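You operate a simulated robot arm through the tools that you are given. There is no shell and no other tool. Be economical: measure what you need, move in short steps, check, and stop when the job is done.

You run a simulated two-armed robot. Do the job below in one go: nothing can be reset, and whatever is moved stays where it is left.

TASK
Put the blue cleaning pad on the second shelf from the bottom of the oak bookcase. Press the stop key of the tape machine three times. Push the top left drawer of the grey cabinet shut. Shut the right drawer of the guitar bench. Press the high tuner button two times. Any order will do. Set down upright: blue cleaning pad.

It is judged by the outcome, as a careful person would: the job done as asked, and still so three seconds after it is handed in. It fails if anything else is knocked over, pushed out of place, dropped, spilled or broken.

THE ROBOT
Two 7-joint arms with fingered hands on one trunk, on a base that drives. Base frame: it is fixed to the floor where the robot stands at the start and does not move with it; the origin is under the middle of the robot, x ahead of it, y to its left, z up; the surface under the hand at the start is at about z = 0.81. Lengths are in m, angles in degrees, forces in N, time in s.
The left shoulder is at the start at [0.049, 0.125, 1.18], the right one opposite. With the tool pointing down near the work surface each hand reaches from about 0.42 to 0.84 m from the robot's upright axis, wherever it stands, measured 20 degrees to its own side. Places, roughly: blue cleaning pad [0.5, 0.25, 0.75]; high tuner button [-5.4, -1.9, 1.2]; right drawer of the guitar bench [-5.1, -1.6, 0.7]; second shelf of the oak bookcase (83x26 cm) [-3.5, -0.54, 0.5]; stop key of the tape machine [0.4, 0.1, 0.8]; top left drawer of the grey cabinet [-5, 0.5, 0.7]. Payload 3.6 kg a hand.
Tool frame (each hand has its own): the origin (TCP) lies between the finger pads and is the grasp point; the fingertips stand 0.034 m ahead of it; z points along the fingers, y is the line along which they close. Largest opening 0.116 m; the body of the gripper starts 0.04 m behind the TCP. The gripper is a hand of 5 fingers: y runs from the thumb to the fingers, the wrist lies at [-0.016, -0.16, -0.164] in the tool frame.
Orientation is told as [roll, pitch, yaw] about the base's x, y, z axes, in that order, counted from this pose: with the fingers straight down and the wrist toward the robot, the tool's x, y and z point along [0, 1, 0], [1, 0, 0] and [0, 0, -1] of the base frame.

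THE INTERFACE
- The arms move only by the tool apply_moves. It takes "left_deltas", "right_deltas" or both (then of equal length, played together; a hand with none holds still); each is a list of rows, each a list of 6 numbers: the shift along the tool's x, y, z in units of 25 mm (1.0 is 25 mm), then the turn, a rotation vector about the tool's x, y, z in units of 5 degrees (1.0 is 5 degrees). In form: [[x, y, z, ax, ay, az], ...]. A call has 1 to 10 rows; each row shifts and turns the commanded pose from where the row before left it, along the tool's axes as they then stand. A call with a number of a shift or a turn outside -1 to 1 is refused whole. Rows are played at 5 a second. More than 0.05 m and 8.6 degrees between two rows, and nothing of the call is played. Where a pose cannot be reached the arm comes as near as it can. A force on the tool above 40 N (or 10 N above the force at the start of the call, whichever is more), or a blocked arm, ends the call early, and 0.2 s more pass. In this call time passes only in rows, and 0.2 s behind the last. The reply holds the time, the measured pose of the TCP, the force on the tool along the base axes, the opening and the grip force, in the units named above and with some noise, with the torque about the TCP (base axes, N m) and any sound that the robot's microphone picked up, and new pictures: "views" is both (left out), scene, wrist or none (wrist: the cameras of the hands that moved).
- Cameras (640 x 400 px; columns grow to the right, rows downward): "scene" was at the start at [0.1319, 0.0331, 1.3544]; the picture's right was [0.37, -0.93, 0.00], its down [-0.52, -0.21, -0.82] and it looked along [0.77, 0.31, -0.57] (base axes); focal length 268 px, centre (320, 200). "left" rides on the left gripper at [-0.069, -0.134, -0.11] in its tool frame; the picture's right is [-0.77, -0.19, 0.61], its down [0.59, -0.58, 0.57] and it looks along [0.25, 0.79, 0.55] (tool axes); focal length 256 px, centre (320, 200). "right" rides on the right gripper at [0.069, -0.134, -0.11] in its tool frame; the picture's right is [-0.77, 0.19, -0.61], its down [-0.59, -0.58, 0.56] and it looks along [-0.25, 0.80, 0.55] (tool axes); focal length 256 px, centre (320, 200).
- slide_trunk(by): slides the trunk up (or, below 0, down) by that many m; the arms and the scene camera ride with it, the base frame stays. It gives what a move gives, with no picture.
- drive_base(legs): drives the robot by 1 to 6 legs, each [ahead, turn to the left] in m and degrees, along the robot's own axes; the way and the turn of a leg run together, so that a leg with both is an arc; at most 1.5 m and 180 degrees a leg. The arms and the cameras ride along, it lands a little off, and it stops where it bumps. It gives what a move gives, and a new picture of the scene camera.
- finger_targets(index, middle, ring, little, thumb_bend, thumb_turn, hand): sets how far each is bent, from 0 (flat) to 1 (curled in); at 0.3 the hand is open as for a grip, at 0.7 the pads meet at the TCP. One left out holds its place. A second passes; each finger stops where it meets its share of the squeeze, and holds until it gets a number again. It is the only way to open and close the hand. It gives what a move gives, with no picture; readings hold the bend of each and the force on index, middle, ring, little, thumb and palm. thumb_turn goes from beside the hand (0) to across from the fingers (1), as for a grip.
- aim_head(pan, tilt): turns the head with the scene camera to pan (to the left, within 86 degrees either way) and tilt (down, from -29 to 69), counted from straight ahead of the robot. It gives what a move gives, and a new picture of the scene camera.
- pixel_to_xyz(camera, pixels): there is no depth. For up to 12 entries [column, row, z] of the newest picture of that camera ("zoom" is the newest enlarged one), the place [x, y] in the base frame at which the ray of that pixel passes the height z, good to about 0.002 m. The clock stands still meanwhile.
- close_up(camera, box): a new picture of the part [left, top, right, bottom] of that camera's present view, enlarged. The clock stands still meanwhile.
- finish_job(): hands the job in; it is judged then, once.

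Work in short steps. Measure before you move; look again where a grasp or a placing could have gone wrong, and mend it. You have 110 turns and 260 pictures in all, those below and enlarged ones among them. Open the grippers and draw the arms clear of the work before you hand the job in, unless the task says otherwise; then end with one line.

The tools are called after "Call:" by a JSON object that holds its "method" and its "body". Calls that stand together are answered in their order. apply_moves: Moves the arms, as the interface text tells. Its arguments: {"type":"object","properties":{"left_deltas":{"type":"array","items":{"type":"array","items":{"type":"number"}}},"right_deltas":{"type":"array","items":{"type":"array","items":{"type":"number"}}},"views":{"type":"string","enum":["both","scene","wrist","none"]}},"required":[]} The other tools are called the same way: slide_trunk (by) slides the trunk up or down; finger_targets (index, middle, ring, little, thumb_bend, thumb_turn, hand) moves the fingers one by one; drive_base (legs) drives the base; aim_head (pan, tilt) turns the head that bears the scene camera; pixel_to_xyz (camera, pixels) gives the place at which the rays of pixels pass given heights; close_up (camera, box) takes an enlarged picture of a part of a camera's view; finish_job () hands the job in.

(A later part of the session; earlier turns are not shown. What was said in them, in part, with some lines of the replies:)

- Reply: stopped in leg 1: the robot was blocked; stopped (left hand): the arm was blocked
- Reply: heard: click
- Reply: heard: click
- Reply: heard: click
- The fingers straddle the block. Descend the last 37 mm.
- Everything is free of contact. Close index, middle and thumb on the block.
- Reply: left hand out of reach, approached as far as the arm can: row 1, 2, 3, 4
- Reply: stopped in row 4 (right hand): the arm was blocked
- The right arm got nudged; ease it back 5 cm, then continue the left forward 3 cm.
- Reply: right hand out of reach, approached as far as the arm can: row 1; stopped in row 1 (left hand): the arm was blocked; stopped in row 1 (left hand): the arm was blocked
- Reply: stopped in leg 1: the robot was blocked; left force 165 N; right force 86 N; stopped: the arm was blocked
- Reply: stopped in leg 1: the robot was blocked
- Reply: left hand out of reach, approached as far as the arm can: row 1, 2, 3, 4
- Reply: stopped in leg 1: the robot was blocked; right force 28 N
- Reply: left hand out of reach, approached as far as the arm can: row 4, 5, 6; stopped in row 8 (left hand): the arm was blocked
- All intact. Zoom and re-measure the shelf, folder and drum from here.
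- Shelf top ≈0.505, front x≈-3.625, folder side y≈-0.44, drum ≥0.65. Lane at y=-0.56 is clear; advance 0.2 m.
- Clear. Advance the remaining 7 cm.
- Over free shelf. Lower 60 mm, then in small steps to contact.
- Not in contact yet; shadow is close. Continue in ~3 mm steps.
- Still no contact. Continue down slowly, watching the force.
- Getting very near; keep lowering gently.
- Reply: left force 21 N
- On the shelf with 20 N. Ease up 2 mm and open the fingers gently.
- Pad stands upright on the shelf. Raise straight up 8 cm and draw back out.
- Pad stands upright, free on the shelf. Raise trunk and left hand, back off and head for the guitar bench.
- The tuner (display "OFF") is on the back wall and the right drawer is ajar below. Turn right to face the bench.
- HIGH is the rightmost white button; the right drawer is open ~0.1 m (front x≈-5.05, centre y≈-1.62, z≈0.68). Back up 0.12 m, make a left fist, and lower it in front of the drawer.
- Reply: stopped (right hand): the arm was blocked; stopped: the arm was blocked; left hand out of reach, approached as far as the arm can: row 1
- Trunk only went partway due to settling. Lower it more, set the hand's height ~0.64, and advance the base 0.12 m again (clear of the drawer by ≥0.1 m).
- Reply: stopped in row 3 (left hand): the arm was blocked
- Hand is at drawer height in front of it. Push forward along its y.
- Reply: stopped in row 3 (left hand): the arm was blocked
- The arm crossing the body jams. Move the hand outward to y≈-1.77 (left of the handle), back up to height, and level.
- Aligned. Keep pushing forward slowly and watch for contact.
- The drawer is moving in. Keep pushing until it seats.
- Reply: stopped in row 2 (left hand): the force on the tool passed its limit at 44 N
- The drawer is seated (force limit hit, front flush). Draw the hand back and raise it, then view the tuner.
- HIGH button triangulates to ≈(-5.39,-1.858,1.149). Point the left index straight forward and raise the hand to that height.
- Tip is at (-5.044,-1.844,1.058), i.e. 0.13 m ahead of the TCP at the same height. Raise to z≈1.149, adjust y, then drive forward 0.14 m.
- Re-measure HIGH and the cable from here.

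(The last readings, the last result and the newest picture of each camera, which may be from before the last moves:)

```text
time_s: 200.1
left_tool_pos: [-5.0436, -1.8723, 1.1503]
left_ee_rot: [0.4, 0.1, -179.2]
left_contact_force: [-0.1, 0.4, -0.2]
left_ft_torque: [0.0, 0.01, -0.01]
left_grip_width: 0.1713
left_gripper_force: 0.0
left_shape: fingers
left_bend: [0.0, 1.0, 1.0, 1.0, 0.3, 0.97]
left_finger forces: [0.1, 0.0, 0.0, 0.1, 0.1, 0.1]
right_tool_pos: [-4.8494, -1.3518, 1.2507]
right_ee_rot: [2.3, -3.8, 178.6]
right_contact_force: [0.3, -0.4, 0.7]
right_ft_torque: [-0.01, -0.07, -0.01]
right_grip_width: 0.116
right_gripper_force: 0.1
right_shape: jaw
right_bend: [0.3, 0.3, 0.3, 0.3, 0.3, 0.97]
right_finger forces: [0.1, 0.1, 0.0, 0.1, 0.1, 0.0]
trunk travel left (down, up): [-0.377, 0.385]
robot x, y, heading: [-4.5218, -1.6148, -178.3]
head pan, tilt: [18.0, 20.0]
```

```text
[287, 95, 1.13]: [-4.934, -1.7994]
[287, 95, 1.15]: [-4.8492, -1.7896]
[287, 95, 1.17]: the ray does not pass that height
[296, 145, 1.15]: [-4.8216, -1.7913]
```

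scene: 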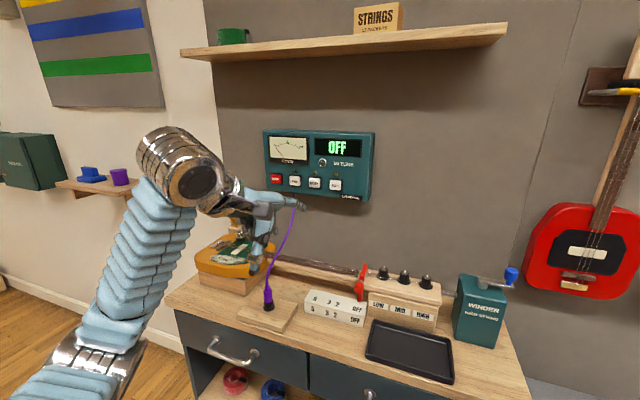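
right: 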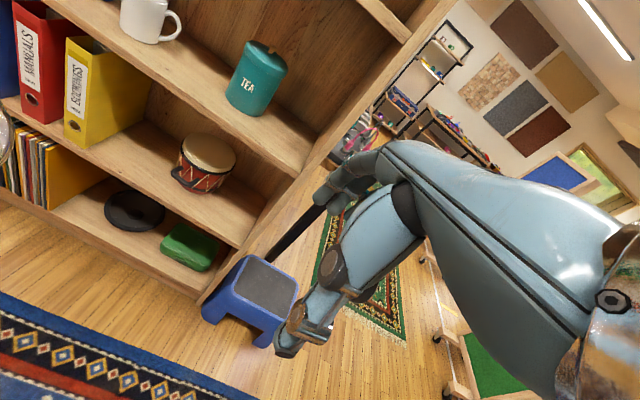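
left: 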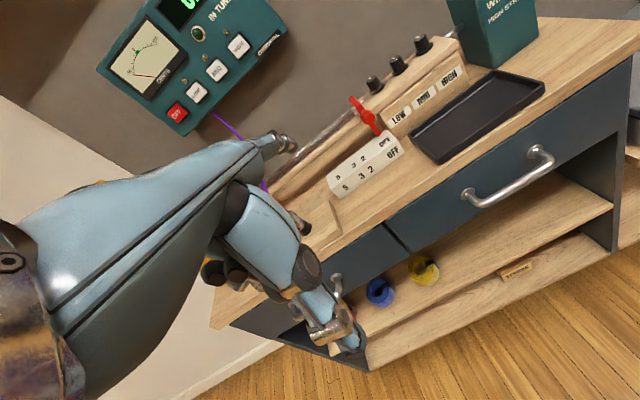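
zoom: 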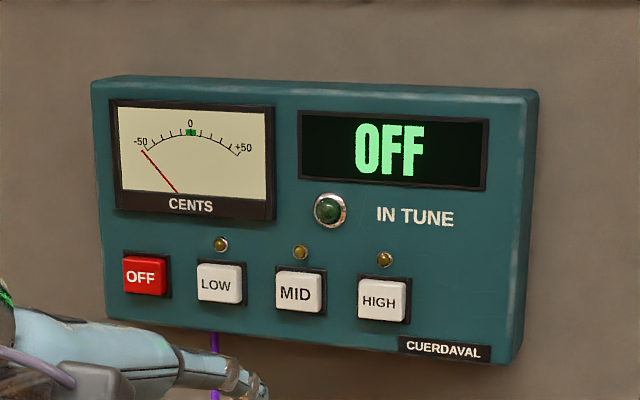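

Tip ≈(-5.175,-1.863,1.16), HIGH ≈(-5.39,-1.857,1.15). Advance 0.18 m with a small correction, then check.

Call:
{"method": "apply_moves", "body": {"left_deltas": [[-0.2, 0.9, 0.3, 0, 0, 0], [0, 0.9, 0, 0, 0, 0], [0, 0.9, 0, 0, 0, 0], [0, 0.9, 0, 0, 0, 0], [0, 0.9, 0, 0, 0, 0], [0, 0.9, 0, 0, 0, 0], [0, 0.9, 0, 0, 0, 0], [0, 0.9, 0, 0, 0, 0]], "views": "both"}}

Call:
{"method": "close_up", "body": {"camera": "scene", "box": [240, 110, 400, 210]}}

Call:
{"method": "close_up", "body": {"camera": "left", "box": [200, 60, 440, 210]}}

```text
time_s: 201.9
left_tool_pos: [-5.2223, -1.869, 1.1435]
left_ee_rot: [0.4, 0.2, -179.2]
left_contact_force: [-0.1, 0.5, 0.0]
left_ft_torque: [0.01, -0.02, -0.03]
left_grip_width: 0.1708
left_gripper_force: 0.1
left_shape: fingers
left_bend: [0.0, 1.0, 1.0, 1.0, 0.3, 0.97]
left_finger forces: [0.1, 0.0, 0.1, 0.1, 0.0, 0.1]
right_tool_pos: [-4.8497, -1.352, 1.2514]
right_ee_rot: [2.4, -3.7, 178.5]
right_contact_force: [0.1, 0.8, 0.0]
right_ft_torque: [0.02, -0.01, 0.01]
right_grip_width: 0.1162
right_gripper_force: 0.0
right_shape: jaw
right_bend: [0.3, 0.3, 0.3, 0.3, 0.3, 0.97]
right_finger forces: [0.0, 0.0, 0.0, 0.1, 0.0, 0.0]
trunk travel left (down, up): [-0.377, 0.385]
robot x, y, heading: [-4.5268, -1.6182, -178.5]
head pan, tilt: [18.0, 20.0]
```

scene: 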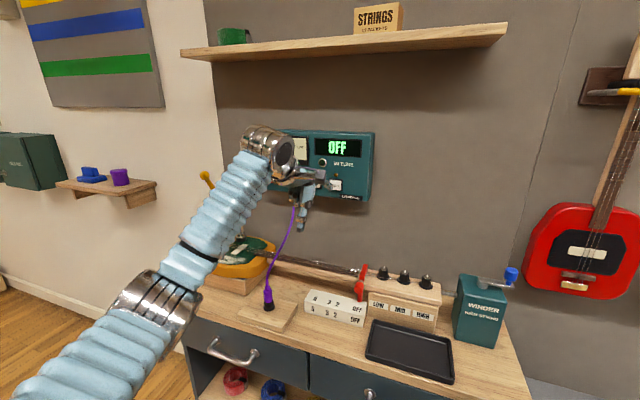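
left: 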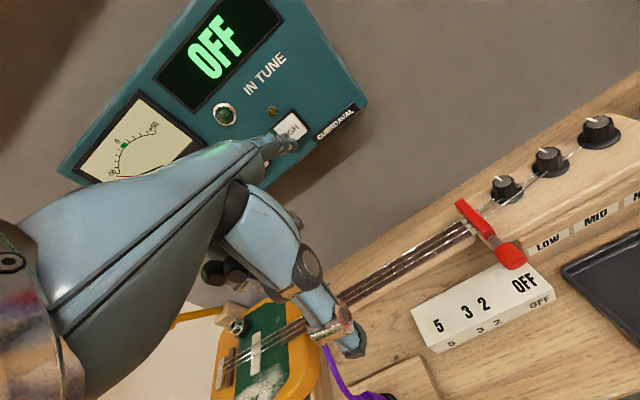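

```text
4.00 times, centred on (320, 160) of scene
```

zoom: 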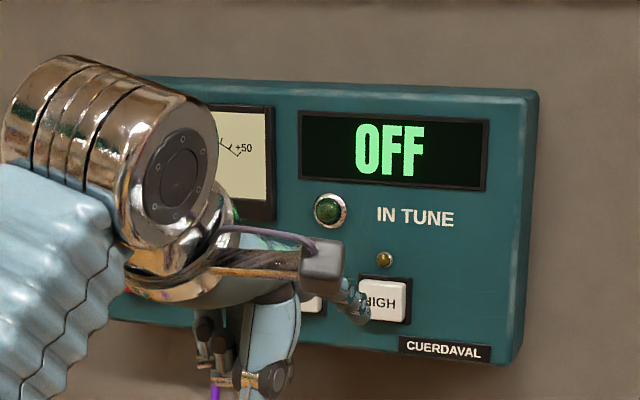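

```text
2.67 times, centred on (320, 135) of left
```

zoom: 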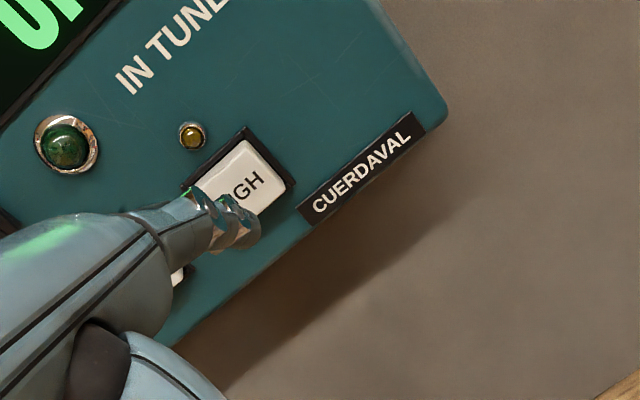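

Projected forward, the tip lands on HIGH's centre. Advance 30 mm, then press in small steps.

Call:
{"method": "apply_moves", "body": {"left_deltas": [[0, 0.6, 0, 0, 0, 0], [0, 0.5, 0, 0, 0, 0], [0, 0.2, 0, 0, 0, 0]], "views": "none"}}

Call:
{"method": "close_up", "body": {"camera": "scene", "box": [280, 130, 400, 205]}}

```text
time_s: 202.7
left_tool_pos: [-5.2556, -1.8687, 1.1433]
left_ee_rot: [0.4, 0.0, -179.3]
left_contact_force: [0.5, -0.6, -0.5]
left_ft_torque: [0.02, -0.04, -0.03]
left_grip_width: 0.1709
left_gripper_force: 0.0
left_shape: fingers
left_bend: [0.0, 1.0, 1.0, 1.0, 0.3, 0.97]
left_finger forces: [0.0, 0.0, 0.1, 0.1, 0.0, 0.0]
right_tool_pos: [-4.8491, -1.3513, 1.2514]
right_ee_rot: [2.4, -3.8, 178.5]
right_contact_force: [-0.7, -0.7, -0.1]
right_ft_torque: [-0.01, -0.01, -0.02]
right_grip_width: 0.1159
right_gripper_force: 0.1
right_shape: jaw
right_bend: [0.3, 0.3, 0.3, 0.3, 0.3, 0.97]
right_finger forces: [0.1, 0.1, 0.1, 0.0, 0.0, 0.1]
trunk travel left (down, up): [-0.377, 0.385]
robot x, y, heading: [-4.5263, -1.6155, -178.4]
head pan, tilt: [18.0, 20.0]
```

```text
5.33 times, centred on (340, 168) of scene
```

zoom: 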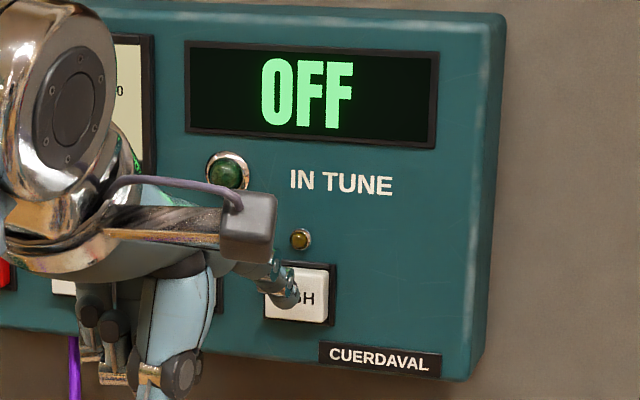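

Tip is on HIGH. Press in small steps until a click.

Call:
{"method": "apply_moves", "body": {"left_deltas": [[-0.1, 0.25, 0, 0, 0, 0], [0, 0.2, 0, 0, 0, 0]], "views": "none"}}

```text
time_s: 203.3
left_tool_pos: [-5.2672, -1.866, 1.1438]
left_ee_rot: [0.4, 0.0, -179.2]
left_contact_force: [0.7, 0.2, 0.4]
left_ft_torque: [-0.02, 0.01, 0.0]
left_grip_width: 0.171
left_gripper_force: 0.3
left_shape: fingers
left_bend: [0.0, 1.0, 1.0, 1.0, 0.3, 0.97]
left_finger forces: [0.4, 0.1, 0.0, 0.1, 0.0, 0.0]
right_tool_pos: [-4.8499, -1.352, 1.2512]
right_ee_rot: [2.4, -3.8, 178.6]
right_contact_force: [-0.1, 0.0, 0.1]
right_ft_torque: [-0.01, 0.0, -0.03]
right_grip_width: 0.1163
right_gripper_force: 0.1
right_shape: jaw
right_bend: [0.3, 0.3, 0.3, 0.3, 0.3, 0.97]
right_finger forces: [0.0, 0.0, 0.1, 0.0, 0.0, 0.0]
trunk travel left (down, up): [-0.377, 0.385]
robot x, y, heading: [-4.5274, -1.6122, -178.3]
head pan, tilt: [18.0, 20.0]
```

Just touching. Press a few millimetres more.

Call:
{"method": "apply_moves", "body": {"left_deltas": [[0, 0.15, 0, 0, 0, 0], [0, 0.1, 0, 0, 0, 0]], "views": "none"}}

Call:
{"method": "close_up", "body": {"camera": "scene", "box": [280, 130, 400, 205]}}

```text
time_s: 203.9
left_tool_pos: [-5.2723, -1.8667, 1.1439]
left_ee_rot: [0.4, -0.1, -179.3]
left_contact_force: [4.7, -0.1, 0.9]
left_ft_torque: [0.0, 0.23, -0.06]
left_grip_width: 0.1702
left_gripper_force: 2.6
left_shape: fingers
left_bend: [0.01, 1.0, 1.0, 1.0, 0.3, 0.97]
left_finger forces: [5.3, 0.0, 0.0, 0.0, 0.0, 0.0]
right_tool_pos: [-4.8487, -1.3509, 1.2527]
right_ee_rot: [2.4, -3.8, 178.6]
right_contact_force: [-0.2, -0.9, -0.2]
right_ft_torque: [-0.04, -0.02, -0.01]
right_grip_width: 0.116
right_gripper_force: 0.0
right_shape: jaw
right_bend: [0.3, 0.3, 0.3, 0.3, 0.3, 0.97]
right_finger forces: [0.0, 0.0, 0.0, 0.0, 0.0, 0.0]
trunk travel left (down, up): [-0.377, 0.385]
robot x, y, heading: [-4.5254, -1.6146, -178.3]
head pan, tilt: [18.0, 20.0]
heard: click
```

```text
5.33 times, centred on (340, 168) of scene
```

zoom: 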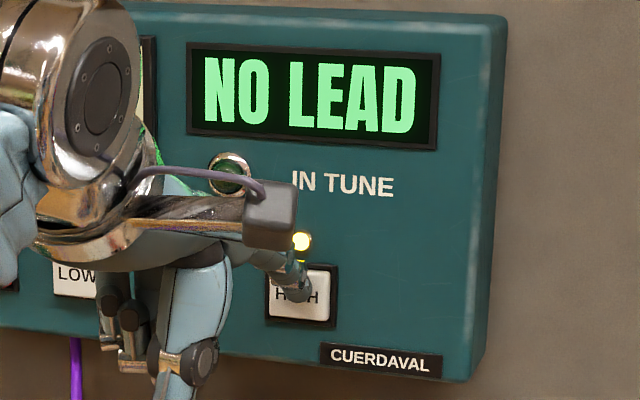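

First click, HIGH lamp lit. Release fully, then press again.

Call:
{"method": "apply_moves", "body": {"left_deltas": [[0, -0.6, 0, 0, 0, 0], [0, -0.2, 0, 0, 0, 0], [0, 0, 0, 0, 0, 0]], "views": "none"}}

Call:
{"method": "apply_moves", "body": {"left_deltas": [[0, 0.4, 0, 0, 0, 0], [0, 0.4, 0, 0, 0, 0], [0, 0, 0, 0, 0, 0]], "views": "none"}}

```text
time_s: 204.7
left_tool_pos: [-5.2526, -1.866, 1.1423]
left_ee_rot: [0.4, -0.1, -179.2]
left_contact_force: [-0.4, -1.4, -0.2]
left_ft_torque: [-0.04, -0.02, 0.01]
left_grip_width: 0.1707
left_gripper_force: 0.0
left_shape: fingers
left_bend: [0.0, 1.0, 1.0, 1.0, 0.3, 0.97]
left_finger forces: [0.0, 0.1, 0.1, 0.1, 0.0, 0.0]
right_tool_pos: [-4.8487, -1.3504, 1.2521]
right_ee_rot: [2.4, -3.8, 178.5]
right_contact_force: [-1.0, 0.3, 0.0]
right_ft_torque: [-0.01, -0.01, 0.01]
right_grip_width: 0.116
right_gripper_force: 0.0
right_shape: jaw
right_bend: [0.3, 0.3, 0.3, 0.3, 0.3, 0.97]
right_finger forces: [0.1, 0.1, 0.0, 0.0, 0.0, 0.1]
trunk travel left (down, up): [-0.377, 0.385]
robot x, y, heading: [-4.5239, -1.6175, -178.6]
head pan, tilt: [18.0, 20.0]
```

```text
time_s: 205.5
left_tool_pos: [-5.2716, -1.8667, 1.1438]
left_ee_rot: [0.3, 0.0, -179.1]
left_contact_force: [6.0, 0.6, 0.8]
left_ft_torque: [-0.02, 0.23, -0.07]
left_grip_width: 0.1698
left_gripper_force: 3.0
left_shape: fingers
left_bend: [0.01, 1.0, 1.0, 1.0, 0.3, 0.97]
left_finger forces: [5.2, 0.0, 0.0, 0.0, 0.1, 0.1]
right_tool_pos: [-4.8492, -1.3518, 1.2519]
right_ee_rot: [2.4, -3.8, 178.7]
right_contact_force: [0.3, -0.6, -0.4]
right_ft_torque: [0.03, -0.02, -0.01]
right_grip_width: 0.116
right_gripper_force: 0.0
right_shape: jaw
right_bend: [0.3, 0.3, 0.3, 0.3, 0.3, 0.97]
right_finger forces: [0.0, 0.0, 0.2, 0.0, 0.0, 0.0]
trunk travel left (down, up): [-0.377, 0.385]
robot x, y, heading: [-4.5267, -1.6144, -178.6]
head pan, tilt: [18.0, 20.0]
heard: click
```

Second click. Withdraw the hand straight back to the body and check the bench.

Call:
{"method": "apply_moves", "body": {"left_deltas": [[0, -0.6, 0, 0, 0, 0], [0, -1, 0, 0, 0, 0], [0, -1, 0, 0, 0, 0], [0, -1, 0, 0, 0, 0], [0, -1, 0, 0, 0, 0], [0, -1, 0, 0, 0, 0], [0, -1, 0, 0, 0, 0], [0, -1, 0, 0, 0, 0], [0, -1, 0, 0, 0, 0], [0, -1, 0, 0, 0, 0]], "views": "none"}}

Call:
{"method": "drive_base", "body": {"legs": [[-0.12, 0]]}}

Call:
{"method": "aim_head", "body": {"pan": 0, "tilt": 30}}

```text
time_s: 207.7
left_tool_pos: [-5.0333, -1.8639, 1.1432]
left_ee_rot: [0.4, 0.0, -179.2]
left_contact_force: [-0.1, -0.2, 0.0]
left_ft_torque: [0.0, 0.0, 0.01]
left_grip_width: 0.1706
left_gripper_force: 0.2
left_shape: fingers
left_bend: [0.0, 1.0, 1.0, 1.0, 0.3, 0.97]
left_finger forces: [0.0, 0.0, 0.1, 0.0, 0.1, 0.0]
right_tool_pos: [-4.8488, -1.3524, 1.2515]
right_ee_rot: [2.4, -3.8, 178.6]
right_contact_force: [0.0, 0.4, -0.3]
right_ft_torque: [0.02, 0.01, -0.03]
right_grip_width: 0.116
right_gripper_force: 0.0
right_shape: jaw
right_bend: [0.3, 0.3, 0.3, 0.3, 0.3, 0.97]
right_finger forces: [0.0, 0.0, 0.0, 0.1, 0.0, 0.0]
trunk travel left (down, up): [-0.377, 0.385]
robot x, y, heading: [-4.5253, -1.6168, -178.4]
head pan, tilt: [18.0, 20.0]
```

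```text
time_s: 208.9
left_tool_pos: [-4.9472, -1.861, 1.1318]
left_ee_rot: [0.2, 1.7, -179.3]
left_contact_force: [3.3, 0.3, -0.5]
left_ft_torque: [0.0, 0.26, 0.04]
left_grip_width: 0.1711
left_gripper_force: 0.1
left_shape: fingers
left_bend: [0.0, 1.0, 1.0, 1.0, 0.3, 0.97]
left_finger forces: [0.0, 0.0, 0.1, 0.0, 0.1, 0.0]
right_tool_pos: [-4.7641, -1.3492, 1.2447]
right_ee_rot: [2.3, -2.0, 178.5]
right_contact_force: [4.1, 1.5, -1.2]
right_ft_torque: [-0.09, 0.33, -0.02]
right_grip_width: 0.116
right_gripper_force: 0.1
right_shape: jaw
right_bend: [0.3, 0.3, 0.3, 0.3, 0.3, 0.97]
right_finger forces: [0.1, 0.0, 0.0, 0.0, 0.1, 0.1]
trunk travel left (down, up): [-0.377, 0.385]
robot x, y, heading: [-4.4065, -1.6091, -178.6]
head pan, tilt: [18.0, 20.0]
```

scene: 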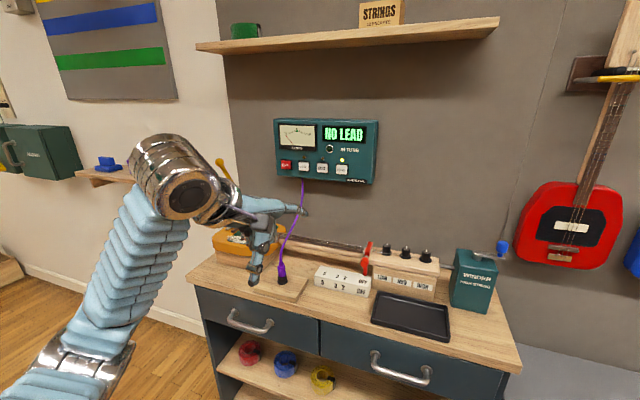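

```text
time_s: 209.7
left_tool_pos: [-4.8765, -1.8582, 1.1585]
left_ee_rot: [0.6, -1.8, -179.4]
left_contact_force: [-1.7, -0.2, 0.0]
left_ft_torque: [0.04, -0.08, -0.02]
left_grip_width: 0.1709
left_gripper_force: 0.0
left_shape: fingers
left_bend: [0.0, 1.0, 1.0, 1.0, 0.3, 0.97]
left_finger forces: [0.0, 0.1, 0.0, 0.1, 0.0, 0.0]
right_tool_pos: [-4.6895, -1.3456, 1.2613]
right_ee_rot: [2.5, -5.8, 178.3]
right_contact_force: [-1.9, 0.1, 3.0]
right_ft_torque: [0.09, -0.19, 0.02]
right_grip_width: 0.1159
right_gripper_force: 0.1
right_shape: jaw
right_bend: [0.3, 0.3, 0.3, 0.3, 0.3, 0.97]
right_finger forces: [0.1, 0.1, 0.0, 0.0, 0.0, 0.0]
trunk travel left (down, up): [-0.377, 0.385]
robot x, y, heading: [-4.4059, -1.6114, -178.5]
head pan, tilt: [0.0, 30.0]
```

scene: 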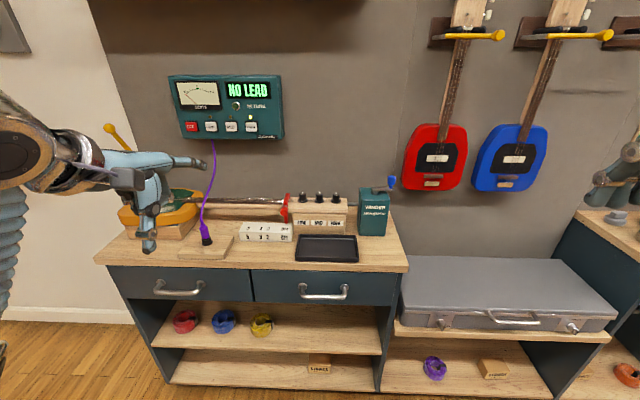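

Drawer is shut and tuner done. Make a fist, back up a bit, turn to +y and drive toward the grey cabinet.

Call:
{"method": "finger_targets", "body": {"hand": "left", "index": 0.95, "middle": 0.95, "ring": 0.95, "little": 0.95, "thumb_bend": 0.1}}

Call:
{"method": "drive_base", "body": {"legs": [[-0.14, 0], [0, -90], [1.1, 0], [1.12, 0]]}}

```text
time_s: 210.7
left_tool_pos: [-4.9105, -1.8605, 1.1429]
left_ee_rot: [0.4, 0.1, -179.4]
left_contact_force: [-0.7, 0.5, 0.4]
left_ft_torque: [-0.01, -0.07, 0.03]
left_grip_width: 0.0477
left_gripper_force: 0.0
left_shape: fingers
left_bend: [0.95, 0.95, 0.95, 0.95, 0.1, 0.96]
left_finger forces: [0.0, 0.1, 0.1, 0.0, 0.0, 0.1]
right_tool_pos: [-4.7254, -1.348, 1.2518]
right_ee_rot: [2.4, -3.6, 178.4]
right_contact_force: [-0.5, 0.4, 0.2]
right_ft_torque: [0.03, -0.05, 0.02]
right_grip_width: 0.1161
right_gripper_force: 0.1
right_shape: jaw
right_bend: [0.3, 0.3, 0.3, 0.3, 0.3, 0.97]
right_finger forces: [0.0, 0.0, 0.0, 0.0, 0.0, 0.0]
trunk travel left (down, up): [-0.377, 0.385]
robot x, y, heading: [-4.4051, -1.6135, -178.5]
head pan, tilt: [0.0, 30.0]
```

```text
time_s: 226.4
left_tool_pos: [-4.6019, 1.0919, 1.1449]
left_ee_rot: [0.3, -0.2, 92.0]
left_contact_force: [0.2, -0.1, -0.2]
left_ft_torque: [0.01, -0.01, 0.04]
left_grip_width: 0.048
left_gripper_force: 0.0
left_shape: fingers
left_bend: [0.95, 0.95, 0.95, 0.95, 0.1, 0.96]
left_finger forces: [0.0, 0.0, 0.0, 0.1, 0.0, 0.0]
right_tool_pos: [-4.084, 0.9163, 1.2517]
right_ee_rot: [2.4, -4.1, 89.6]
right_contact_force: [-0.1, -0.7, 0.1]
right_ft_torque: [0.0, 0.03, -0.02]
right_grip_width: 0.116
right_gripper_force: 0.2
right_shape: jaw
right_bend: [0.3, 0.3, 0.3, 0.3, 0.3, 0.97]
right_finger forces: [0.0, 0.0, 0.1, 0.0, 0.1, 0.0]
trunk travel left (down, up): [-0.377, 0.385]
robot x, y, heading: [-4.3393, 0.5949, 92.6]
head pan, tilt: [0.0, 30.0]
```

scene: 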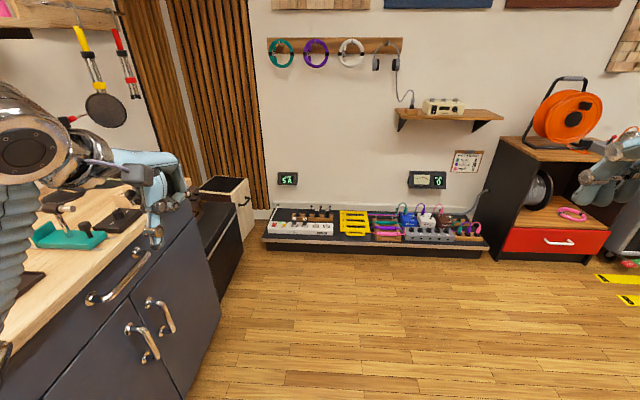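

Clear. Turn left in two stages, backing up slightly between so the hand stays off the counter.

Call:
{"method": "drive_base", "body": {"legs": [[0, 35], [-0.15, 0], [0, 53]]}}

Call:
{"method": "aim_head", "body": {"pan": 15, "tilt": 40}}

```text
time_s: 231.8
left_tool_pos: [-4.7582, 0.2431, 1.1449]
left_ee_rot: [0.4, -0.2, 179.5]
left_contact_force: [0.0, -0.2, -0.4]
left_ft_torque: [-0.02, -0.02, -0.02]
left_grip_width: 0.0479
left_gripper_force: 0.0
left_shape: fingers
left_bend: [0.95, 0.95, 0.95, 0.95, 0.1, 0.96]
left_finger forces: [0.1, 0.2, 0.0, 0.0, 0.0, 0.0]
right_tool_pos: [-4.5612, 0.7511, 1.2518]
right_ee_rot: [2.4, -3.9, 177.2]
right_contact_force: [-0.2, -0.7, 0.4]
right_ft_torque: [-0.03, 0.0, -0.03]
right_grip_width: 0.1158
right_gripper_force: 0.0
right_shape: jaw
right_bend: [0.3, 0.3, 0.3, 0.3, 0.3, 0.97]
right_finger forces: [0.0, 0.0, 0.1, 0.0, 0.0, 0.0]
trunk travel left (down, up): [-0.377, 0.385]
robot x, y, heading: [-4.2559, 0.4793, -179.6]
head pan, tilt: [0.0, 30.0]
```

scene: 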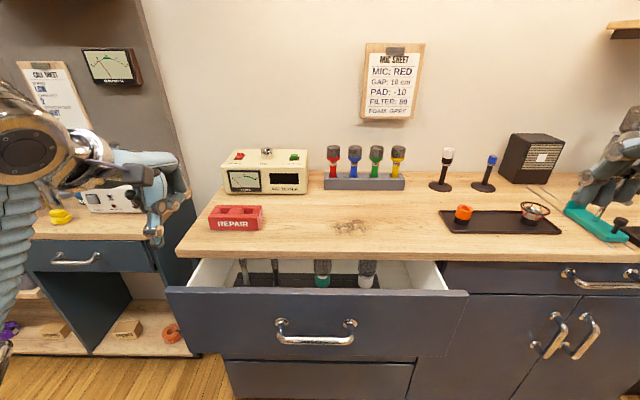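

```text
time_s: 232.6
left_tool_pos: [-4.7576, 0.2428, 1.1458]
left_ee_rot: [0.5, -0.2, 179.5]
left_contact_force: [0.1, 0.8, -0.4]
left_ft_torque: [0.03, 0.0, 0.01]
left_grip_width: 0.0479
left_gripper_force: 0.1
left_shape: fingers
left_bend: [0.95, 0.95, 0.95, 0.95, 0.1, 0.96]
left_finger forces: [0.1, 0.0, 0.0, 0.1, 0.0, 0.0]
right_tool_pos: [-4.5612, 0.7504, 1.2507]
right_ee_rot: [2.4, -4.1, 177.2]
right_contact_force: [0.3, -0.5, -1.1]
right_ft_torque: [-0.01, -0.03, 0.03]
right_grip_width: 0.1159
right_gripper_force: 0.1
right_shape: jaw
right_bend: [0.3, 0.3, 0.3, 0.3, 0.3, 0.97]
right_finger forces: [0.0, 0.1, 0.0, 0.1, 0.0, 0.0]
trunk travel left (down, up): [-0.377, 0.385]
robot x, y, heading: [-4.2508, 0.4809, -179.7]
head pan, tilt: [15.0, 40.0]
```

scene: 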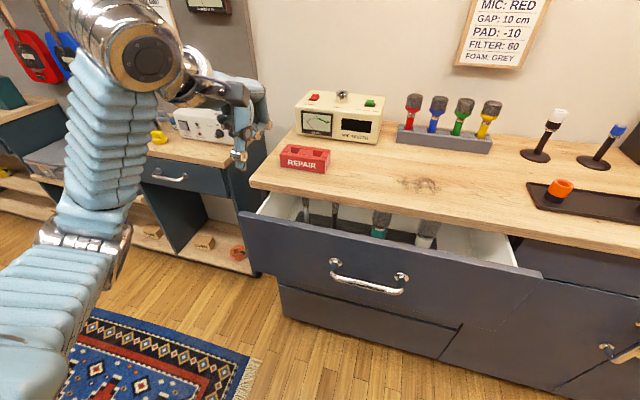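

Measure the drawer front's position.

Call:
{"method": "pixel_to_xyz", "body": {"camera": "scene", "pixels": [[239, 213, 0.83], [541, 276, 0.83], [380, 243, 0.83], [239, 213, 0.85], [541, 276, 0.85], [254, 274, 0.6], [254, 274, 0.65], [268, 178, 0.9], [370, 287, 0.74]]}}

```text
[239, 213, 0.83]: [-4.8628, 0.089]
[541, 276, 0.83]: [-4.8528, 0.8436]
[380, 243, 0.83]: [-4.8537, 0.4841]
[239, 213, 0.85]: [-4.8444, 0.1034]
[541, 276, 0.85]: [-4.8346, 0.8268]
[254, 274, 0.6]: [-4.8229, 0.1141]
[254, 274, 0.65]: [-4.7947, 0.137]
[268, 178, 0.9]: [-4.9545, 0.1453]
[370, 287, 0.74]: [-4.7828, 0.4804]
```

Drawer front at x≈-4.85, handle y 0.40–0.57, z≈0.74. Lower trunk and bring the fist down to z≈0.70 at y≈0.29, left of the handle.

Call:
{"method": "slide_trunk", "body": {"by": -0.15}}

Call:
{"method": "apply_moves", "body": {"left_deltas": [[0, -1, 1, 0, 0, 0], [0, -0.6, 1, 0, 0, 0], [-0.3, 0, 1, 0, 0, 0], [-0.3, 0, 1, 0, 0, 0], [-0.3, 0, 1, 0, 0, 0], [-0.3, 0, 1, 0, 0, 0], [-0.3, 0, 1, 0, 0, 0], [-0.3, 0, 1, 0, 0, 0], [0, 0, 1, 0, 0, 0], [0, 0, 1, 0, 0, 0]], "views": "none"}}

Call:
{"method": "apply_moves", "body": {"left_deltas": [[0, 0, 1, 0, 0, 0], [0, 0, 0.8, 0, 0, 0]], "views": "both"}}

```text
time_s: 234.3
left_tool_pos: [-4.7571, 0.2429, 0.9962]
left_ee_rot: [0.3, -0.2, 179.5]
left_contact_force: [-1.2, -0.8, -0.3]
left_ft_torque: [0.02, -0.01, 0.0]
left_grip_width: 0.0479
left_gripper_force: 0.1
left_shape: fingers
left_bend: [0.95, 0.95, 0.95, 0.95, 0.1, 0.96]
left_finger forces: [0.1, 0.1, 0.0, 0.1, 0.1, 0.0]
right_tool_pos: [-4.562, 0.7503, 1.1031]
right_ee_rot: [2.4, -4.1, 177.3]
right_contact_force: [0.4, 0.2, 0.1]
right_ft_torque: [0.01, 0.01, 0.01]
right_grip_width: 0.116
right_gripper_force: 0.1
right_shape: jaw
right_bend: [0.3, 0.3, 0.3, 0.3, 0.3, 0.97]
right_finger forces: [0.1, 0.0, 0.0, 0.0, 0.1, 0.1]
trunk travel left (down, up): [-0.227, 0.535]
robot x, y, heading: [-4.2469, 0.479, -179.8]
head pan, tilt: [15.0, 40.0]
```

```text
time_s: 236.5
left_tool_pos: [-4.7324, 0.2444, 0.9618]
left_ee_rot: [0.4, -0.2, 179.5]
left_contact_force: [0.3, 0.3, -0.9]
left_ft_torque: [-0.05, 0.01, -0.01]
left_grip_width: 0.0478
left_gripper_force: 0.0
left_shape: fingers
left_bend: [0.95, 0.95, 0.95, 0.95, 0.1, 0.96]
left_finger forces: [0.0, 0.1, 0.1, 0.0, 0.1, 0.1]
left hand out of reach, approached as far as the arm can: row 2, 3, 4, 5, 6, 7, 8, 9, 10
right_tool_pos: [-4.5619, 0.7514, 1.1033]
right_ee_rot: [2.4, -4.1, 177.2]
right_contact_force: [0.1, 0.1, -0.2]
right_ft_torque: [0.01, 0.02, 0.03]
right_grip_width: 0.1163
right_gripper_force: 0.0
right_shape: jaw
right_bend: [0.3, 0.3, 0.3, 0.3, 0.3, 0.97]
right_finger forces: [0.0, 0.1, 0.0, 0.0, 0.0, 0.1]
trunk travel left (down, up): [-0.227, 0.535]
robot x, y, heading: [-4.2516, 0.4817, -179.8]
head pan, tilt: [15.0, 40.0]
```

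```text
time_s: 237.1
left_tool_pos: [-4.7335, 0.244, 0.9526]
left_ee_rot: [0.2, 0.0, 179.4]
left_contact_force: [0.5, -0.6, 0.9]
left_ft_torque: [-0.02, 0.0, 0.0]
left_grip_width: 0.0479
left_gripper_force: 0.0
left_shape: fingers
left_bend: [0.95, 0.95, 0.95, 0.95, 0.1, 0.96]
left_finger forces: [0.0, 0.1, 0.0, 0.0, 0.1, 0.1]
left hand out of reach, approached as far as the arm can: row 1, 2
right_tool_pos: [-4.5608, 0.7516, 1.1029]
right_ee_rot: [2.4, -4.0, 177.2]
right_contact_force: [-0.1, -0.5, -0.2]
right_ft_torque: [0.0, 0.02, 0.0]
right_grip_width: 0.1162
right_gripper_force: 0.1
right_shape: jaw
right_bend: [0.3, 0.3, 0.3, 0.3, 0.3, 0.97]
right_finger forces: [0.0, 0.1, 0.1, 0.1, 0.0, 0.0]
trunk travel left (down, up): [-0.227, 0.535]
robot x, y, heading: [-4.2502, 0.4787, -179.6]
head pan, tilt: [15.0, 40.0]
```

scene: 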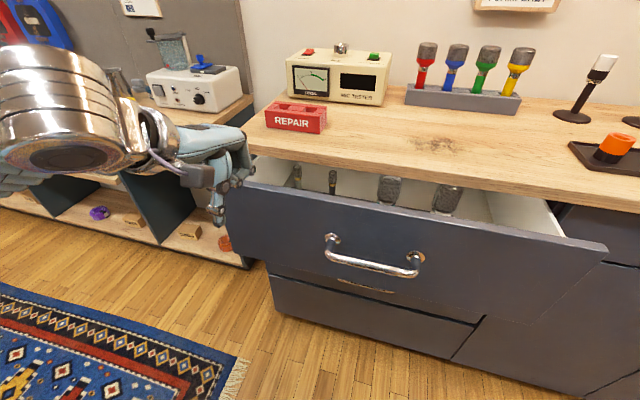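
left: 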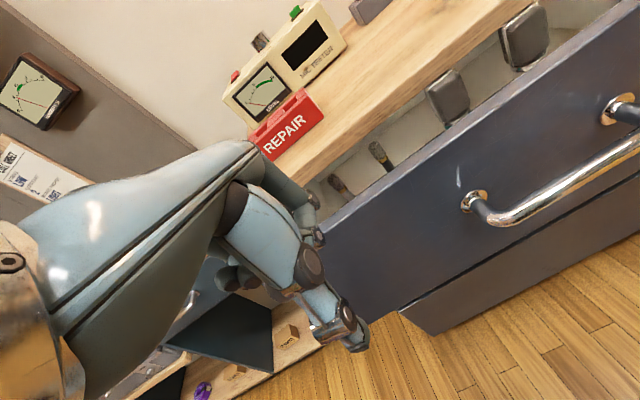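

Too cramped at this reach. Back up 0.12 m, let it settle, then extend slightly and lower.

Call:
{"method": "drive_base", "body": {"legs": [[-0.13, 0]]}}

Call:
{"method": "aim_head", "body": {"pan": 15, "tilt": 35}}

Call:
{"method": "apply_moves", "body": {"left_deltas": [[0, 1, 0, 0, 0, 0], [0, 1, 0, 0, 0, 0], [-0.2, 0, 1, 0, 0, 0], [-0.2, 0, 1, 0, 0, 0], [-0.2, 0, 1, 0, 0, 0], [-0.2, 0, 1, 0, 0, 0]], "views": "scene"}}

```text
time_s: 238.4
left_tool_pos: [-4.6185, 0.2478, 0.9487]
left_ee_rot: [0.3, 0.8, 179.3]
left_contact_force: [2.5, 1.6, -0.3]
left_ft_torque: [-0.12, 0.24, 0.1]
left_grip_width: 0.048
left_gripper_force: 0.0
left_shape: fingers
left_bend: [0.95, 0.95, 0.95, 0.95, 0.1, 0.96]
left_finger forces: [0.0, 0.0, 0.1, 0.0, 0.1, 0.1]
right_tool_pos: [-4.4466, 0.7531, 1.0988]
right_ee_rot: [2.2, -3.1, 177.1]
right_contact_force: [1.6, 0.9, -1.7]
right_ft_torque: [-0.04, 0.12, 0.01]
right_grip_width: 0.116
right_gripper_force: 0.0
right_shape: jaw
right_bend: [0.3, 0.3, 0.3, 0.3, 0.3, 0.97]
right_finger forces: [0.0, 0.1, 0.0, 0.0, 0.1, 0.1]
trunk travel left (down, up): [-0.227, 0.535]
robot x, y, heading: [-4.1202, 0.481, -179.8]
head pan, tilt: [15.0, 40.0]
```

scene: 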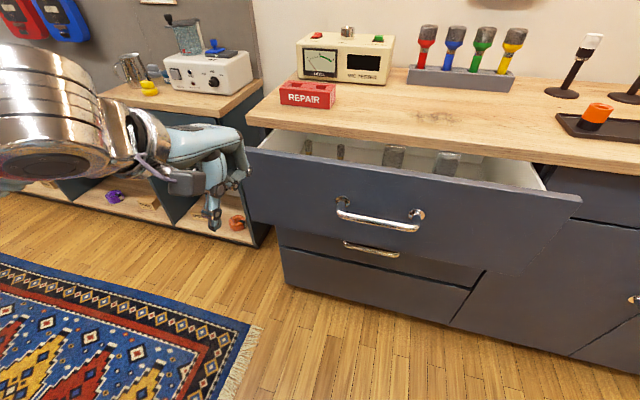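

```text
time_s: 239.1
left_tool_pos: [-4.5942, 0.2477, 0.9577]
left_ee_rot: [0.3, -0.7, 179.5]
left_contact_force: [-0.2, -0.4, 0.4]
left_ft_torque: [0.01, -0.06, -0.01]
left_grip_width: 0.0477
left_gripper_force: 0.0
left_shape: fingers
left_bend: [0.95, 0.95, 0.95, 0.95, 0.1, 0.96]
left_finger forces: [0.0, 0.0, 0.1, 0.0, 0.0, 0.0]
right_tool_pos: [-4.4189, 0.7542, 1.1031]
right_ee_rot: [2.2, -4.5, 176.9]
right_contact_force: [-1.9, -0.8, -0.6]
right_ft_torque: [0.03, -0.08, -0.01]
right_grip_width: 0.1161
right_gripper_force: 0.1
right_shape: jaw
right_bend: [0.3, 0.3, 0.3, 0.3, 0.3, 0.97]
right_finger forces: [0.0, 0.0, 0.0, 0.0, 0.0, 0.0]
trunk travel left (down, up): [-0.227, 0.535]
robot x, y, heading: [-4.1232, 0.4811, -179.7]
head pan, tilt: [15.0, 35.0]
```

scene: 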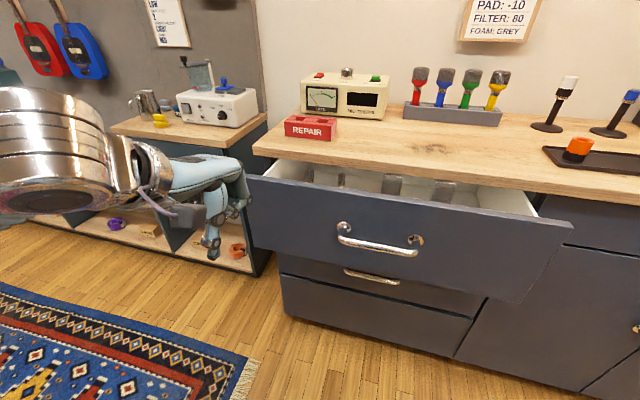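

```text
time_s: 240.5
left_tool_pos: [-4.6428, 0.267, 0.8609]
left_ee_rot: [0.3, -0.9, 179.5]
left_contact_force: [0.0, -0.1, -0.4]
left_ft_torque: [-0.01, -0.03, 0.01]
left_grip_width: 0.0479
left_gripper_force: 0.0
left_shape: fingers
left_bend: [0.95, 0.95, 0.95, 0.95, 0.1, 0.96]
left_finger forces: [0.0, 0.0, 0.1, 0.1, 0.0, 0.0]
right_tool_pos: [-4.4179, 0.7527, 1.1047]
right_ee_rot: [2.4, -4.7, 177.1]
right_contact_force: [-0.6, -0.1, -0.1]
right_ft_torque: [0.04, 0.0, 0.01]
right_grip_width: 0.1159
right_gripper_force: 0.1
right_shape: jaw
right_bend: [0.3, 0.3, 0.3, 0.3, 0.3, 0.97]
right_finger forces: [0.0, 0.0, 0.1, 0.0, 0.0, 0.0]
trunk travel left (down, up): [-0.227, 0.535]
robot x, y, heading: [-4.1187, 0.4775, -179.6]
head pan, tilt: [15.0, 35.0]
```

scene: 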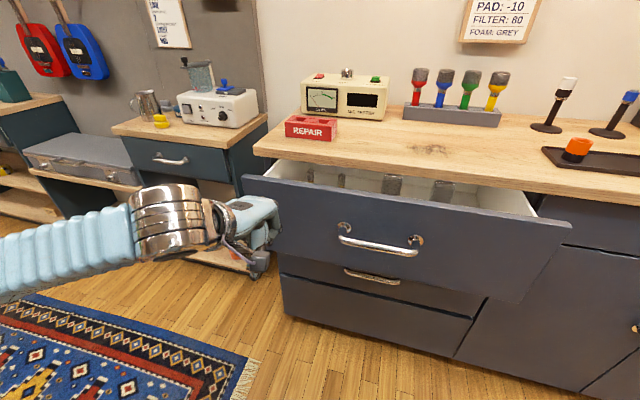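

Works now. Lower to z≈0.70, moving a little inward.

Call:
{"method": "apply_moves", "body": {"left_deltas": [[-0.2, 0.3, 1, 0, 0, 0], [-0.2, 0.3, 1, 0, 0, 0], [-0.2, 0.3, 1, 0, 0, 0], [-0.2, 0.3, 1, 0, 0, 0], [-0.2, 0.3, 1, 0, 0, 0], [-0.2, 0.3, 1, 0, 0, 0], [0, 0, 0.4, 0, 0, 0]], "views": "both"}}

```text
time_s: 242.1
left_tool_pos: [-4.6898, 0.2981, 0.7009]
left_ee_rot: [0.4, -0.8, 179.5]
left_contact_force: [0.6, -0.7, -0.2]
left_ft_torque: [-0.02, 0.0, 0.01]
left_grip_width: 0.048
left_gripper_force: 0.1
left_shape: fingers
left_bend: [0.95, 0.95, 0.95, 0.95, 0.1, 0.96]
left_finger forces: [0.0, 0.0, 0.1, 0.0, 0.0, 0.0]
right_tool_pos: [-4.4165, 0.7524, 1.1044]
right_ee_rot: [2.3, -4.7, 177.1]
right_contact_force: [-0.2, 0.8, -0.3]
right_ft_torque: [0.02, -0.04, -0.01]
right_grip_width: 0.1161
right_gripper_force: 0.1
right_shape: jaw
right_bend: [0.3, 0.3, 0.3, 0.3, 0.3, 0.97]
right_finger forces: [0.0, 0.0, 0.1, 0.1, 0.1, 0.1]
trunk travel left (down, up): [-0.227, 0.535]
robot x, y, heading: [-4.1187, 0.4779, -180.0]
head pan, tilt: [15.0, 35.0]
```

scene: 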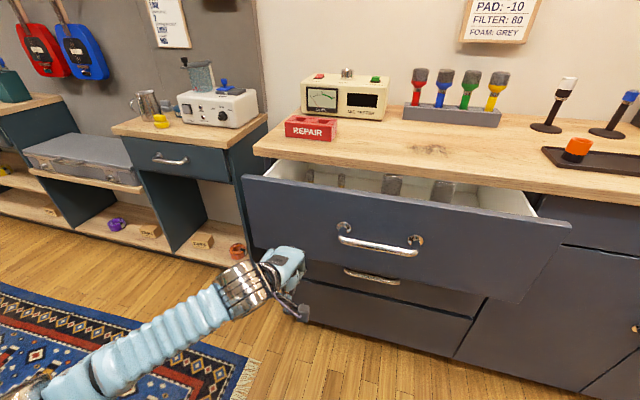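
left: 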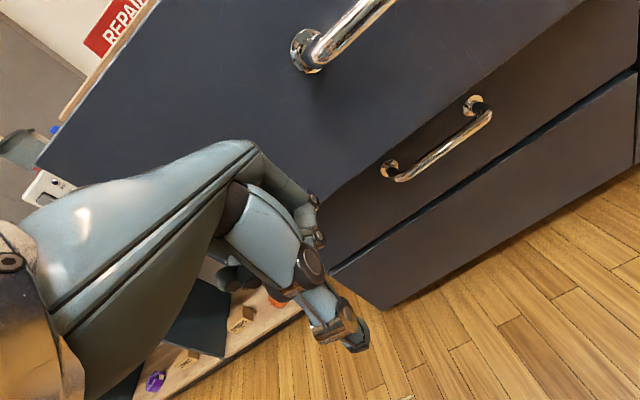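

Raise 2 cm and push forward.

Call:
{"method": "apply_moves", "body": {"left_deltas": [[0, 0.5, -0.8, 0, 0, 0], [0, 0.8, 0, 0, 0, 0], [0, 0.8, 0, 0, 0, 0], [0, 0.8, 0, 0, 0, 0], [0, 0.8, 0, 0, 0, 0], [0, 0.8, 0, 0, 0, 0], [0, 0.8, 0, 0, 0, 0], [0, 0.8, 0, 0, 0, 0]], "views": "scene"}}

```text
time_s: 243.9
left_tool_pos: [-4.8437, 0.2966, 0.724]
left_ee_rot: [0.4, -0.9, 179.4]
left_contact_force: [0.2, 0.5, -0.7]
left_ft_torque: [0.0, 0.02, -0.02]
left_grip_width: 0.0479
left_gripper_force: 0.1
left_shape: fingers
left_bend: [0.95, 0.95, 0.95, 0.95, 0.1, 0.96]
left_finger forces: [0.0, 0.0, 0.0, 0.0, 0.0, 0.0]
right_tool_pos: [-4.4168, 0.7523, 1.1046]
right_ee_rot: [2.5, -4.6, 177.1]
right_contact_force: [-1.0, 0.0, 0.7]
right_ft_torque: [0.04, 0.0, 0.0]
right_grip_width: 0.116
right_gripper_force: 0.0
right_shape: jaw
right_bend: [0.3, 0.3, 0.3, 0.3, 0.3, 0.97]
right_finger forces: [0.0, 0.1, 0.0, 0.1, 0.0, 0.0]
trunk travel left (down, up): [-0.227, 0.535]
robot x, y, heading: [-4.1226, 0.4837, -179.8]
head pan, tilt: [15.0, 35.0]
```

scene: 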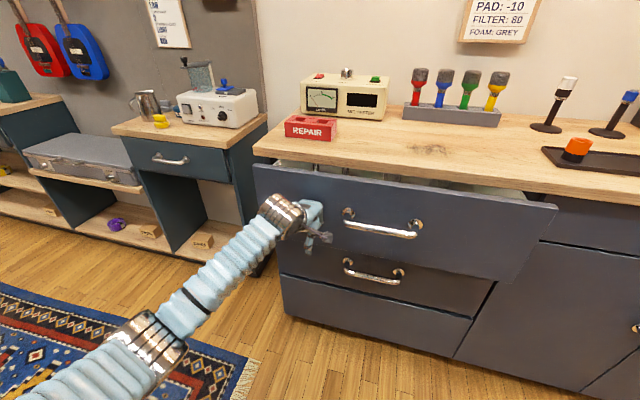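

Drawer is closing. Lower the hand 3.5 cm (to stay below the counter edge) and keep pushing.

Call:
{"method": "apply_moves", "body": {"left_deltas": [[0, -0.6, 0.7, 0, 0, 0], [0, 0, 0.7, 0, 0, 0], [0, 0.7, 0, 0, 0, 0], [0, 0.7, 0, 0, 0, 0], [0, 0.7, 0, 0, 0, 0], [0, 0.7, 0, 0, 0, 0]], "views": "scene"}}

Call:
{"method": "apply_moves", "body": {"left_deltas": [[0, 0.6, 0, 0, 0, 0], [0, 0.6, 0, 0, 0, 0], [0, 0.6, 0, 0, 0, 0], [0, 0.6, 0, 0, 0, 0]], "views": "scene"}}

```text
time_s: 245.3
left_tool_pos: [-4.8998, 0.3006, 0.687]
left_ee_rot: [0.4, -0.8, 179.4]
left_contact_force: [0.5, 0.6, 0.2]
left_ft_torque: [-0.01, -0.01, -0.03]
left_grip_width: 0.0482
left_gripper_force: 0.1
left_shape: fingers
left_bend: [0.95, 0.95, 0.95, 0.95, 0.1, 0.96]
left_finger forces: [0.0, 0.0, 0.1, 0.0, 0.1, 0.0]
right_tool_pos: [-4.4173, 0.7529, 1.1035]
right_ee_rot: [2.4, -4.7, 177.0]
right_contact_force: [0.1, 0.1, -0.2]
right_ft_torque: [0.02, 0.03, 0.02]
right_grip_width: 0.1159
right_gripper_force: 0.1
right_shape: jaw
right_bend: [0.3, 0.3, 0.3, 0.3, 0.3, 0.97]
right_finger forces: [0.0, 0.0, 0.0, 0.0, 0.0, 0.0]
trunk travel left (down, up): [-0.227, 0.535]
robot x, y, heading: [-4.1258, 0.4812, -179.8]
head pan, tilt: [15.0, 35.0]
```

scene: 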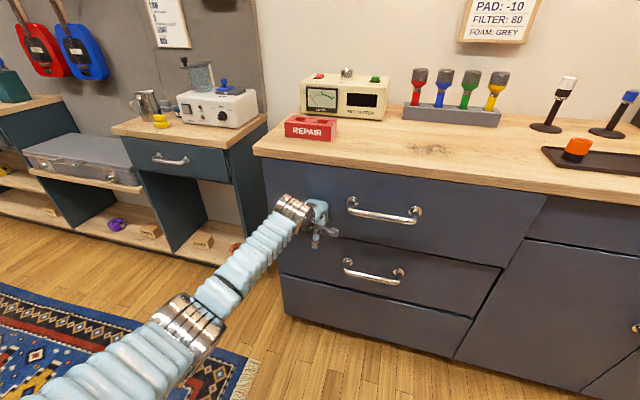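

```text
time_s: 245.9
left_tool_pos: [-4.9228, 0.2979, 0.6847]
left_ee_rot: [0.1, -0.2, 179.6]
left_contact_force: [27.9, 3.2, 9.5]
left_ft_torque: [-0.13, 0.65, 0.16]
left_grip_width: 0.048
left_gripper_force: 14.0
left_shape: fingers
left_bend: [0.95, 0.95, 0.95, 0.95, 0.1, 0.96]
left_finger forces: [6.6, 21.2, 0.1, 0.1, 0.0, 0.0]
right_tool_pos: [-4.4152, 0.7516, 1.1048]
right_ee_rot: [2.4, -4.8, 177.5]
right_contact_force: [-1.5, 0.1, -2.3]
right_ft_torque: [-0.07, -0.14, -0.01]
right_grip_width: 0.1159
right_gripper_force: 0.1
right_shape: jaw
right_bend: [0.3, 0.3, 0.3, 0.3, 0.3, 0.97]
right_finger forces: [0.0, 0.1, 0.0, 0.0, 0.0, 0.1]
trunk travel left (down, up): [-0.227, 0.535]
robot x, y, heading: [-4.122, 0.48, -179.3]
head pan, tilt: [15.0, 35.0]
stopped in row 3 (left hand): the force on the tool passed its limit at 48 N (the readings are from after the stop); the commanded pose is now the measured one
```

scene: 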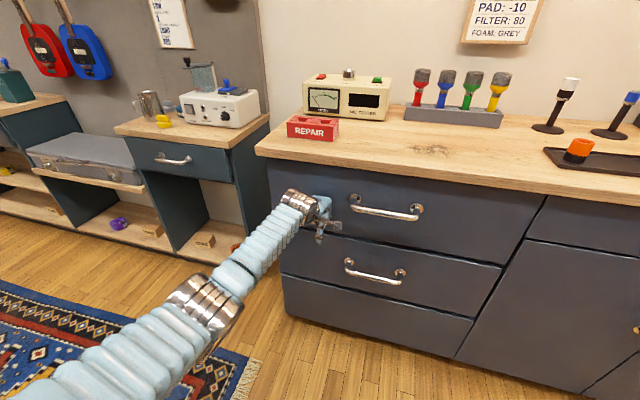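

The drawer is fully seated, flush with its neighbours. Withdraw the hand, open it, and check the result.

Call:
{"method": "apply_moves", "body": {"left_deltas": [[0, -1, 0, 0, 0, 0], [0, -1, 0, 0, 0, 0], [0, -1, 0, 0, 0, 0], [0, -1, 0, 0, 0, 0], [0, -1, 0, 0, 0, 0], [0, -1, 0, 0, 0, 0], [0, -1, 0, 0, 0, 0], [0.2, -1, 0, 0, 0, 0]], "views": "none"}}

Call:
{"method": "drive_base", "body": {"legs": [[-0.15, 0]]}}

Call:
{"method": "aim_head", "body": {"pan": 5, "tilt": 35}}

Call:
{"method": "finger_targets", "body": {"hand": "left", "index": 0.3, "middle": 0.3, "ring": 0.3, "little": 0.3, "thumb_bend": 0.3}}

```text
time_s: 247.7
left_tool_pos: [-4.7256, 0.2904, 0.6843]
left_ee_rot: [0.2, -0.4, 179.5]
left_contact_force: [0.1, -0.3, -0.2]
left_ft_torque: [0.0, 0.02, 0.03]
left_grip_width: 0.0477
left_gripper_force: 0.0
left_shape: fingers
left_bend: [0.95, 0.95, 0.95, 0.95, 0.1, 0.96]
left_finger forces: [0.0, 0.0, 0.0, 0.0, 0.0, 0.0]
right_tool_pos: [-4.4181, 0.7516, 1.1042]
right_ee_rot: [2.3, -4.7, 177.4]
right_contact_force: [0.5, -0.8, 0.2]
right_ft_torque: [0.02, 0.01, -0.02]
right_grip_width: 0.1158
right_gripper_force: 0.2
right_shape: jaw
right_bend: [0.3, 0.3, 0.3, 0.3, 0.3, 0.97]
right_finger forces: [0.1, 0.0, 0.1, 0.1, 0.0, 0.0]
trunk travel left (down, up): [-0.227, 0.535]
robot x, y, heading: [-4.1222, 0.4788, -179.6]
head pan, tilt: [15.0, 35.0]
```

```text
time_s: 249.1
left_tool_pos: [-4.5786, 0.2898, 0.6822]
left_ee_rot: [0.2, -0.1, 179.7]
left_contact_force: [-0.5, 0.2, -0.6]
left_ft_torque: [0.05, -0.02, -0.04]
left_grip_width: 0.0479
left_gripper_force: 0.0
left_shape: fingers
left_bend: [0.95, 0.95, 0.95, 0.95, 0.1, 0.96]
left_finger forces: [0.0, 0.0, 0.0, 0.0, 0.0, 0.0]
right_tool_pos: [-4.2739, 0.7519, 1.1051]
right_ee_rot: [2.4, -4.9, 177.6]
right_contact_force: [0.6, 3.0, -0.2]
right_ft_torque: [-0.11, 0.06, 0.09]
right_grip_width: 0.1162
right_gripper_force: 0.0
right_shape: jaw
right_bend: [0.3, 0.3, 0.3, 0.3, 0.3, 0.97]
right_finger forces: [0.0, 0.0, 0.1, 0.1, 0.1, 0.0]
trunk travel left (down, up): [-0.227, 0.535]
robot x, y, heading: [-3.974, 0.4812, -179.2]
head pan, tilt: [15.0, 35.0]
```

scene: 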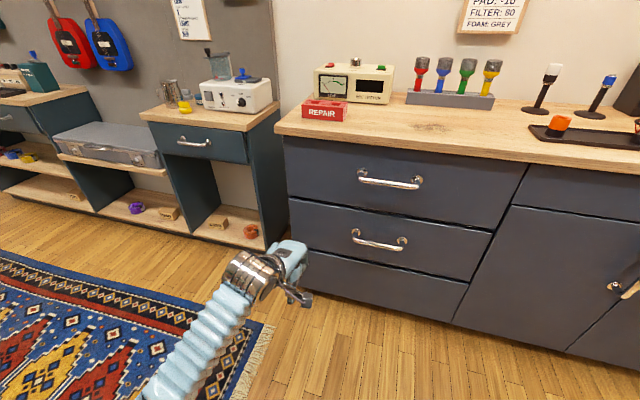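

```text
time_s: 249.8
left_tool_pos: [-4.5715, 0.2906, 0.6895]
left_ee_rot: [0.3, -0.9, 179.6]
left_contact_force: [-0.1, 0.9, 0.0]
left_ft_torque: [-0.02, -0.01, 0.0]
left_grip_width: 0.0478
left_gripper_force: 0.1
left_shape: fingers
left_bend: [0.95, 0.95, 0.95, 0.95, 0.1, 0.96]
left_finger forces: [0.0, 0.0, 0.0, 0.0, 0.0, 0.0]
right_tool_pos: [-4.2613, 0.7527, 1.1077]
right_ee_rot: [2.3, -5.6, 177.5]
right_contact_force: [0.7, -0.9, -1.0]
right_ft_torque: [0.01, -0.04, -0.01]
right_grip_width: 0.1159
right_gripper_force: 0.1
right_shape: jaw
right_bend: [0.3, 0.3, 0.3, 0.3, 0.3, 0.97]
right_finger forces: [0.0, 0.0, 0.0, 0.0, 0.1, 0.1]
trunk travel left (down, up): [-0.227, 0.535]
robot x, y, heading: [-3.9737, 0.4804, -179.7]
head pan, tilt: [5.0, 35.0]
```

scene: 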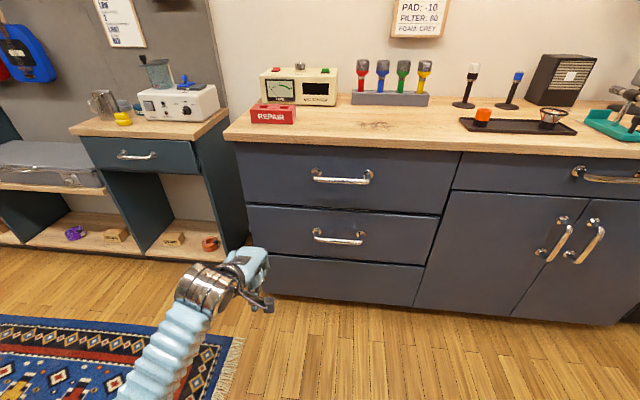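

```text
time_s: 250.8
left_tool_pos: [-4.5702, 0.2913, 0.6907]
left_ee_rot: [0.2, -0.9, 179.6]
left_contact_force: [0.0, 0.8, -1.0]
left_ft_torque: [-0.02, 0.02, 0.01]
left_grip_width: 0.1173
left_gripper_force: 0.2
left_shape: fingers
left_bend: [0.3, 0.3, 0.3, 0.3, 0.3, 0.97]
left_finger forces: [0.0, 0.0, 0.1, 0.0, 0.0, 0.2]
right_tool_pos: [-4.2603, 0.7531, 1.1079]
right_ee_rot: [2.3, -5.7, 177.5]
right_contact_force: [1.1, 0.4, -0.1]
right_ft_torque: [0.0, 0.01, -0.02]
right_grip_width: 0.1163
right_gripper_force: 0.0
right_shape: jaw
right_bend: [0.3, 0.3, 0.3, 0.3, 0.3, 0.97]
right_finger forces: [0.1, 0.1, 0.0, 0.0, 0.2, 0.0]
trunk travel left (down, up): [-0.227, 0.535]
robot x, y, heading: [-3.9735, 0.4806, -179.5]
head pan, tilt: [5.0, 35.0]
```

Both drawers are shut and everything on the counters is upright. The pad is on its shelf and both key and button presses are done. The hands are open and clear, so I hand the job in.

Call:
{"method": "finish_job", "body": {}}

```text
The job is handed in.
```

All five parts are done and handed in: the blue pad stands upright on the bookcase's second shelf, stop was pressed three times, high was pressed twice, and both drawers are shut. During the first try at placing the pad, the left hand hit the underside of the shelf above with about 150 N; nothing looked moved in the pictures afterwards.
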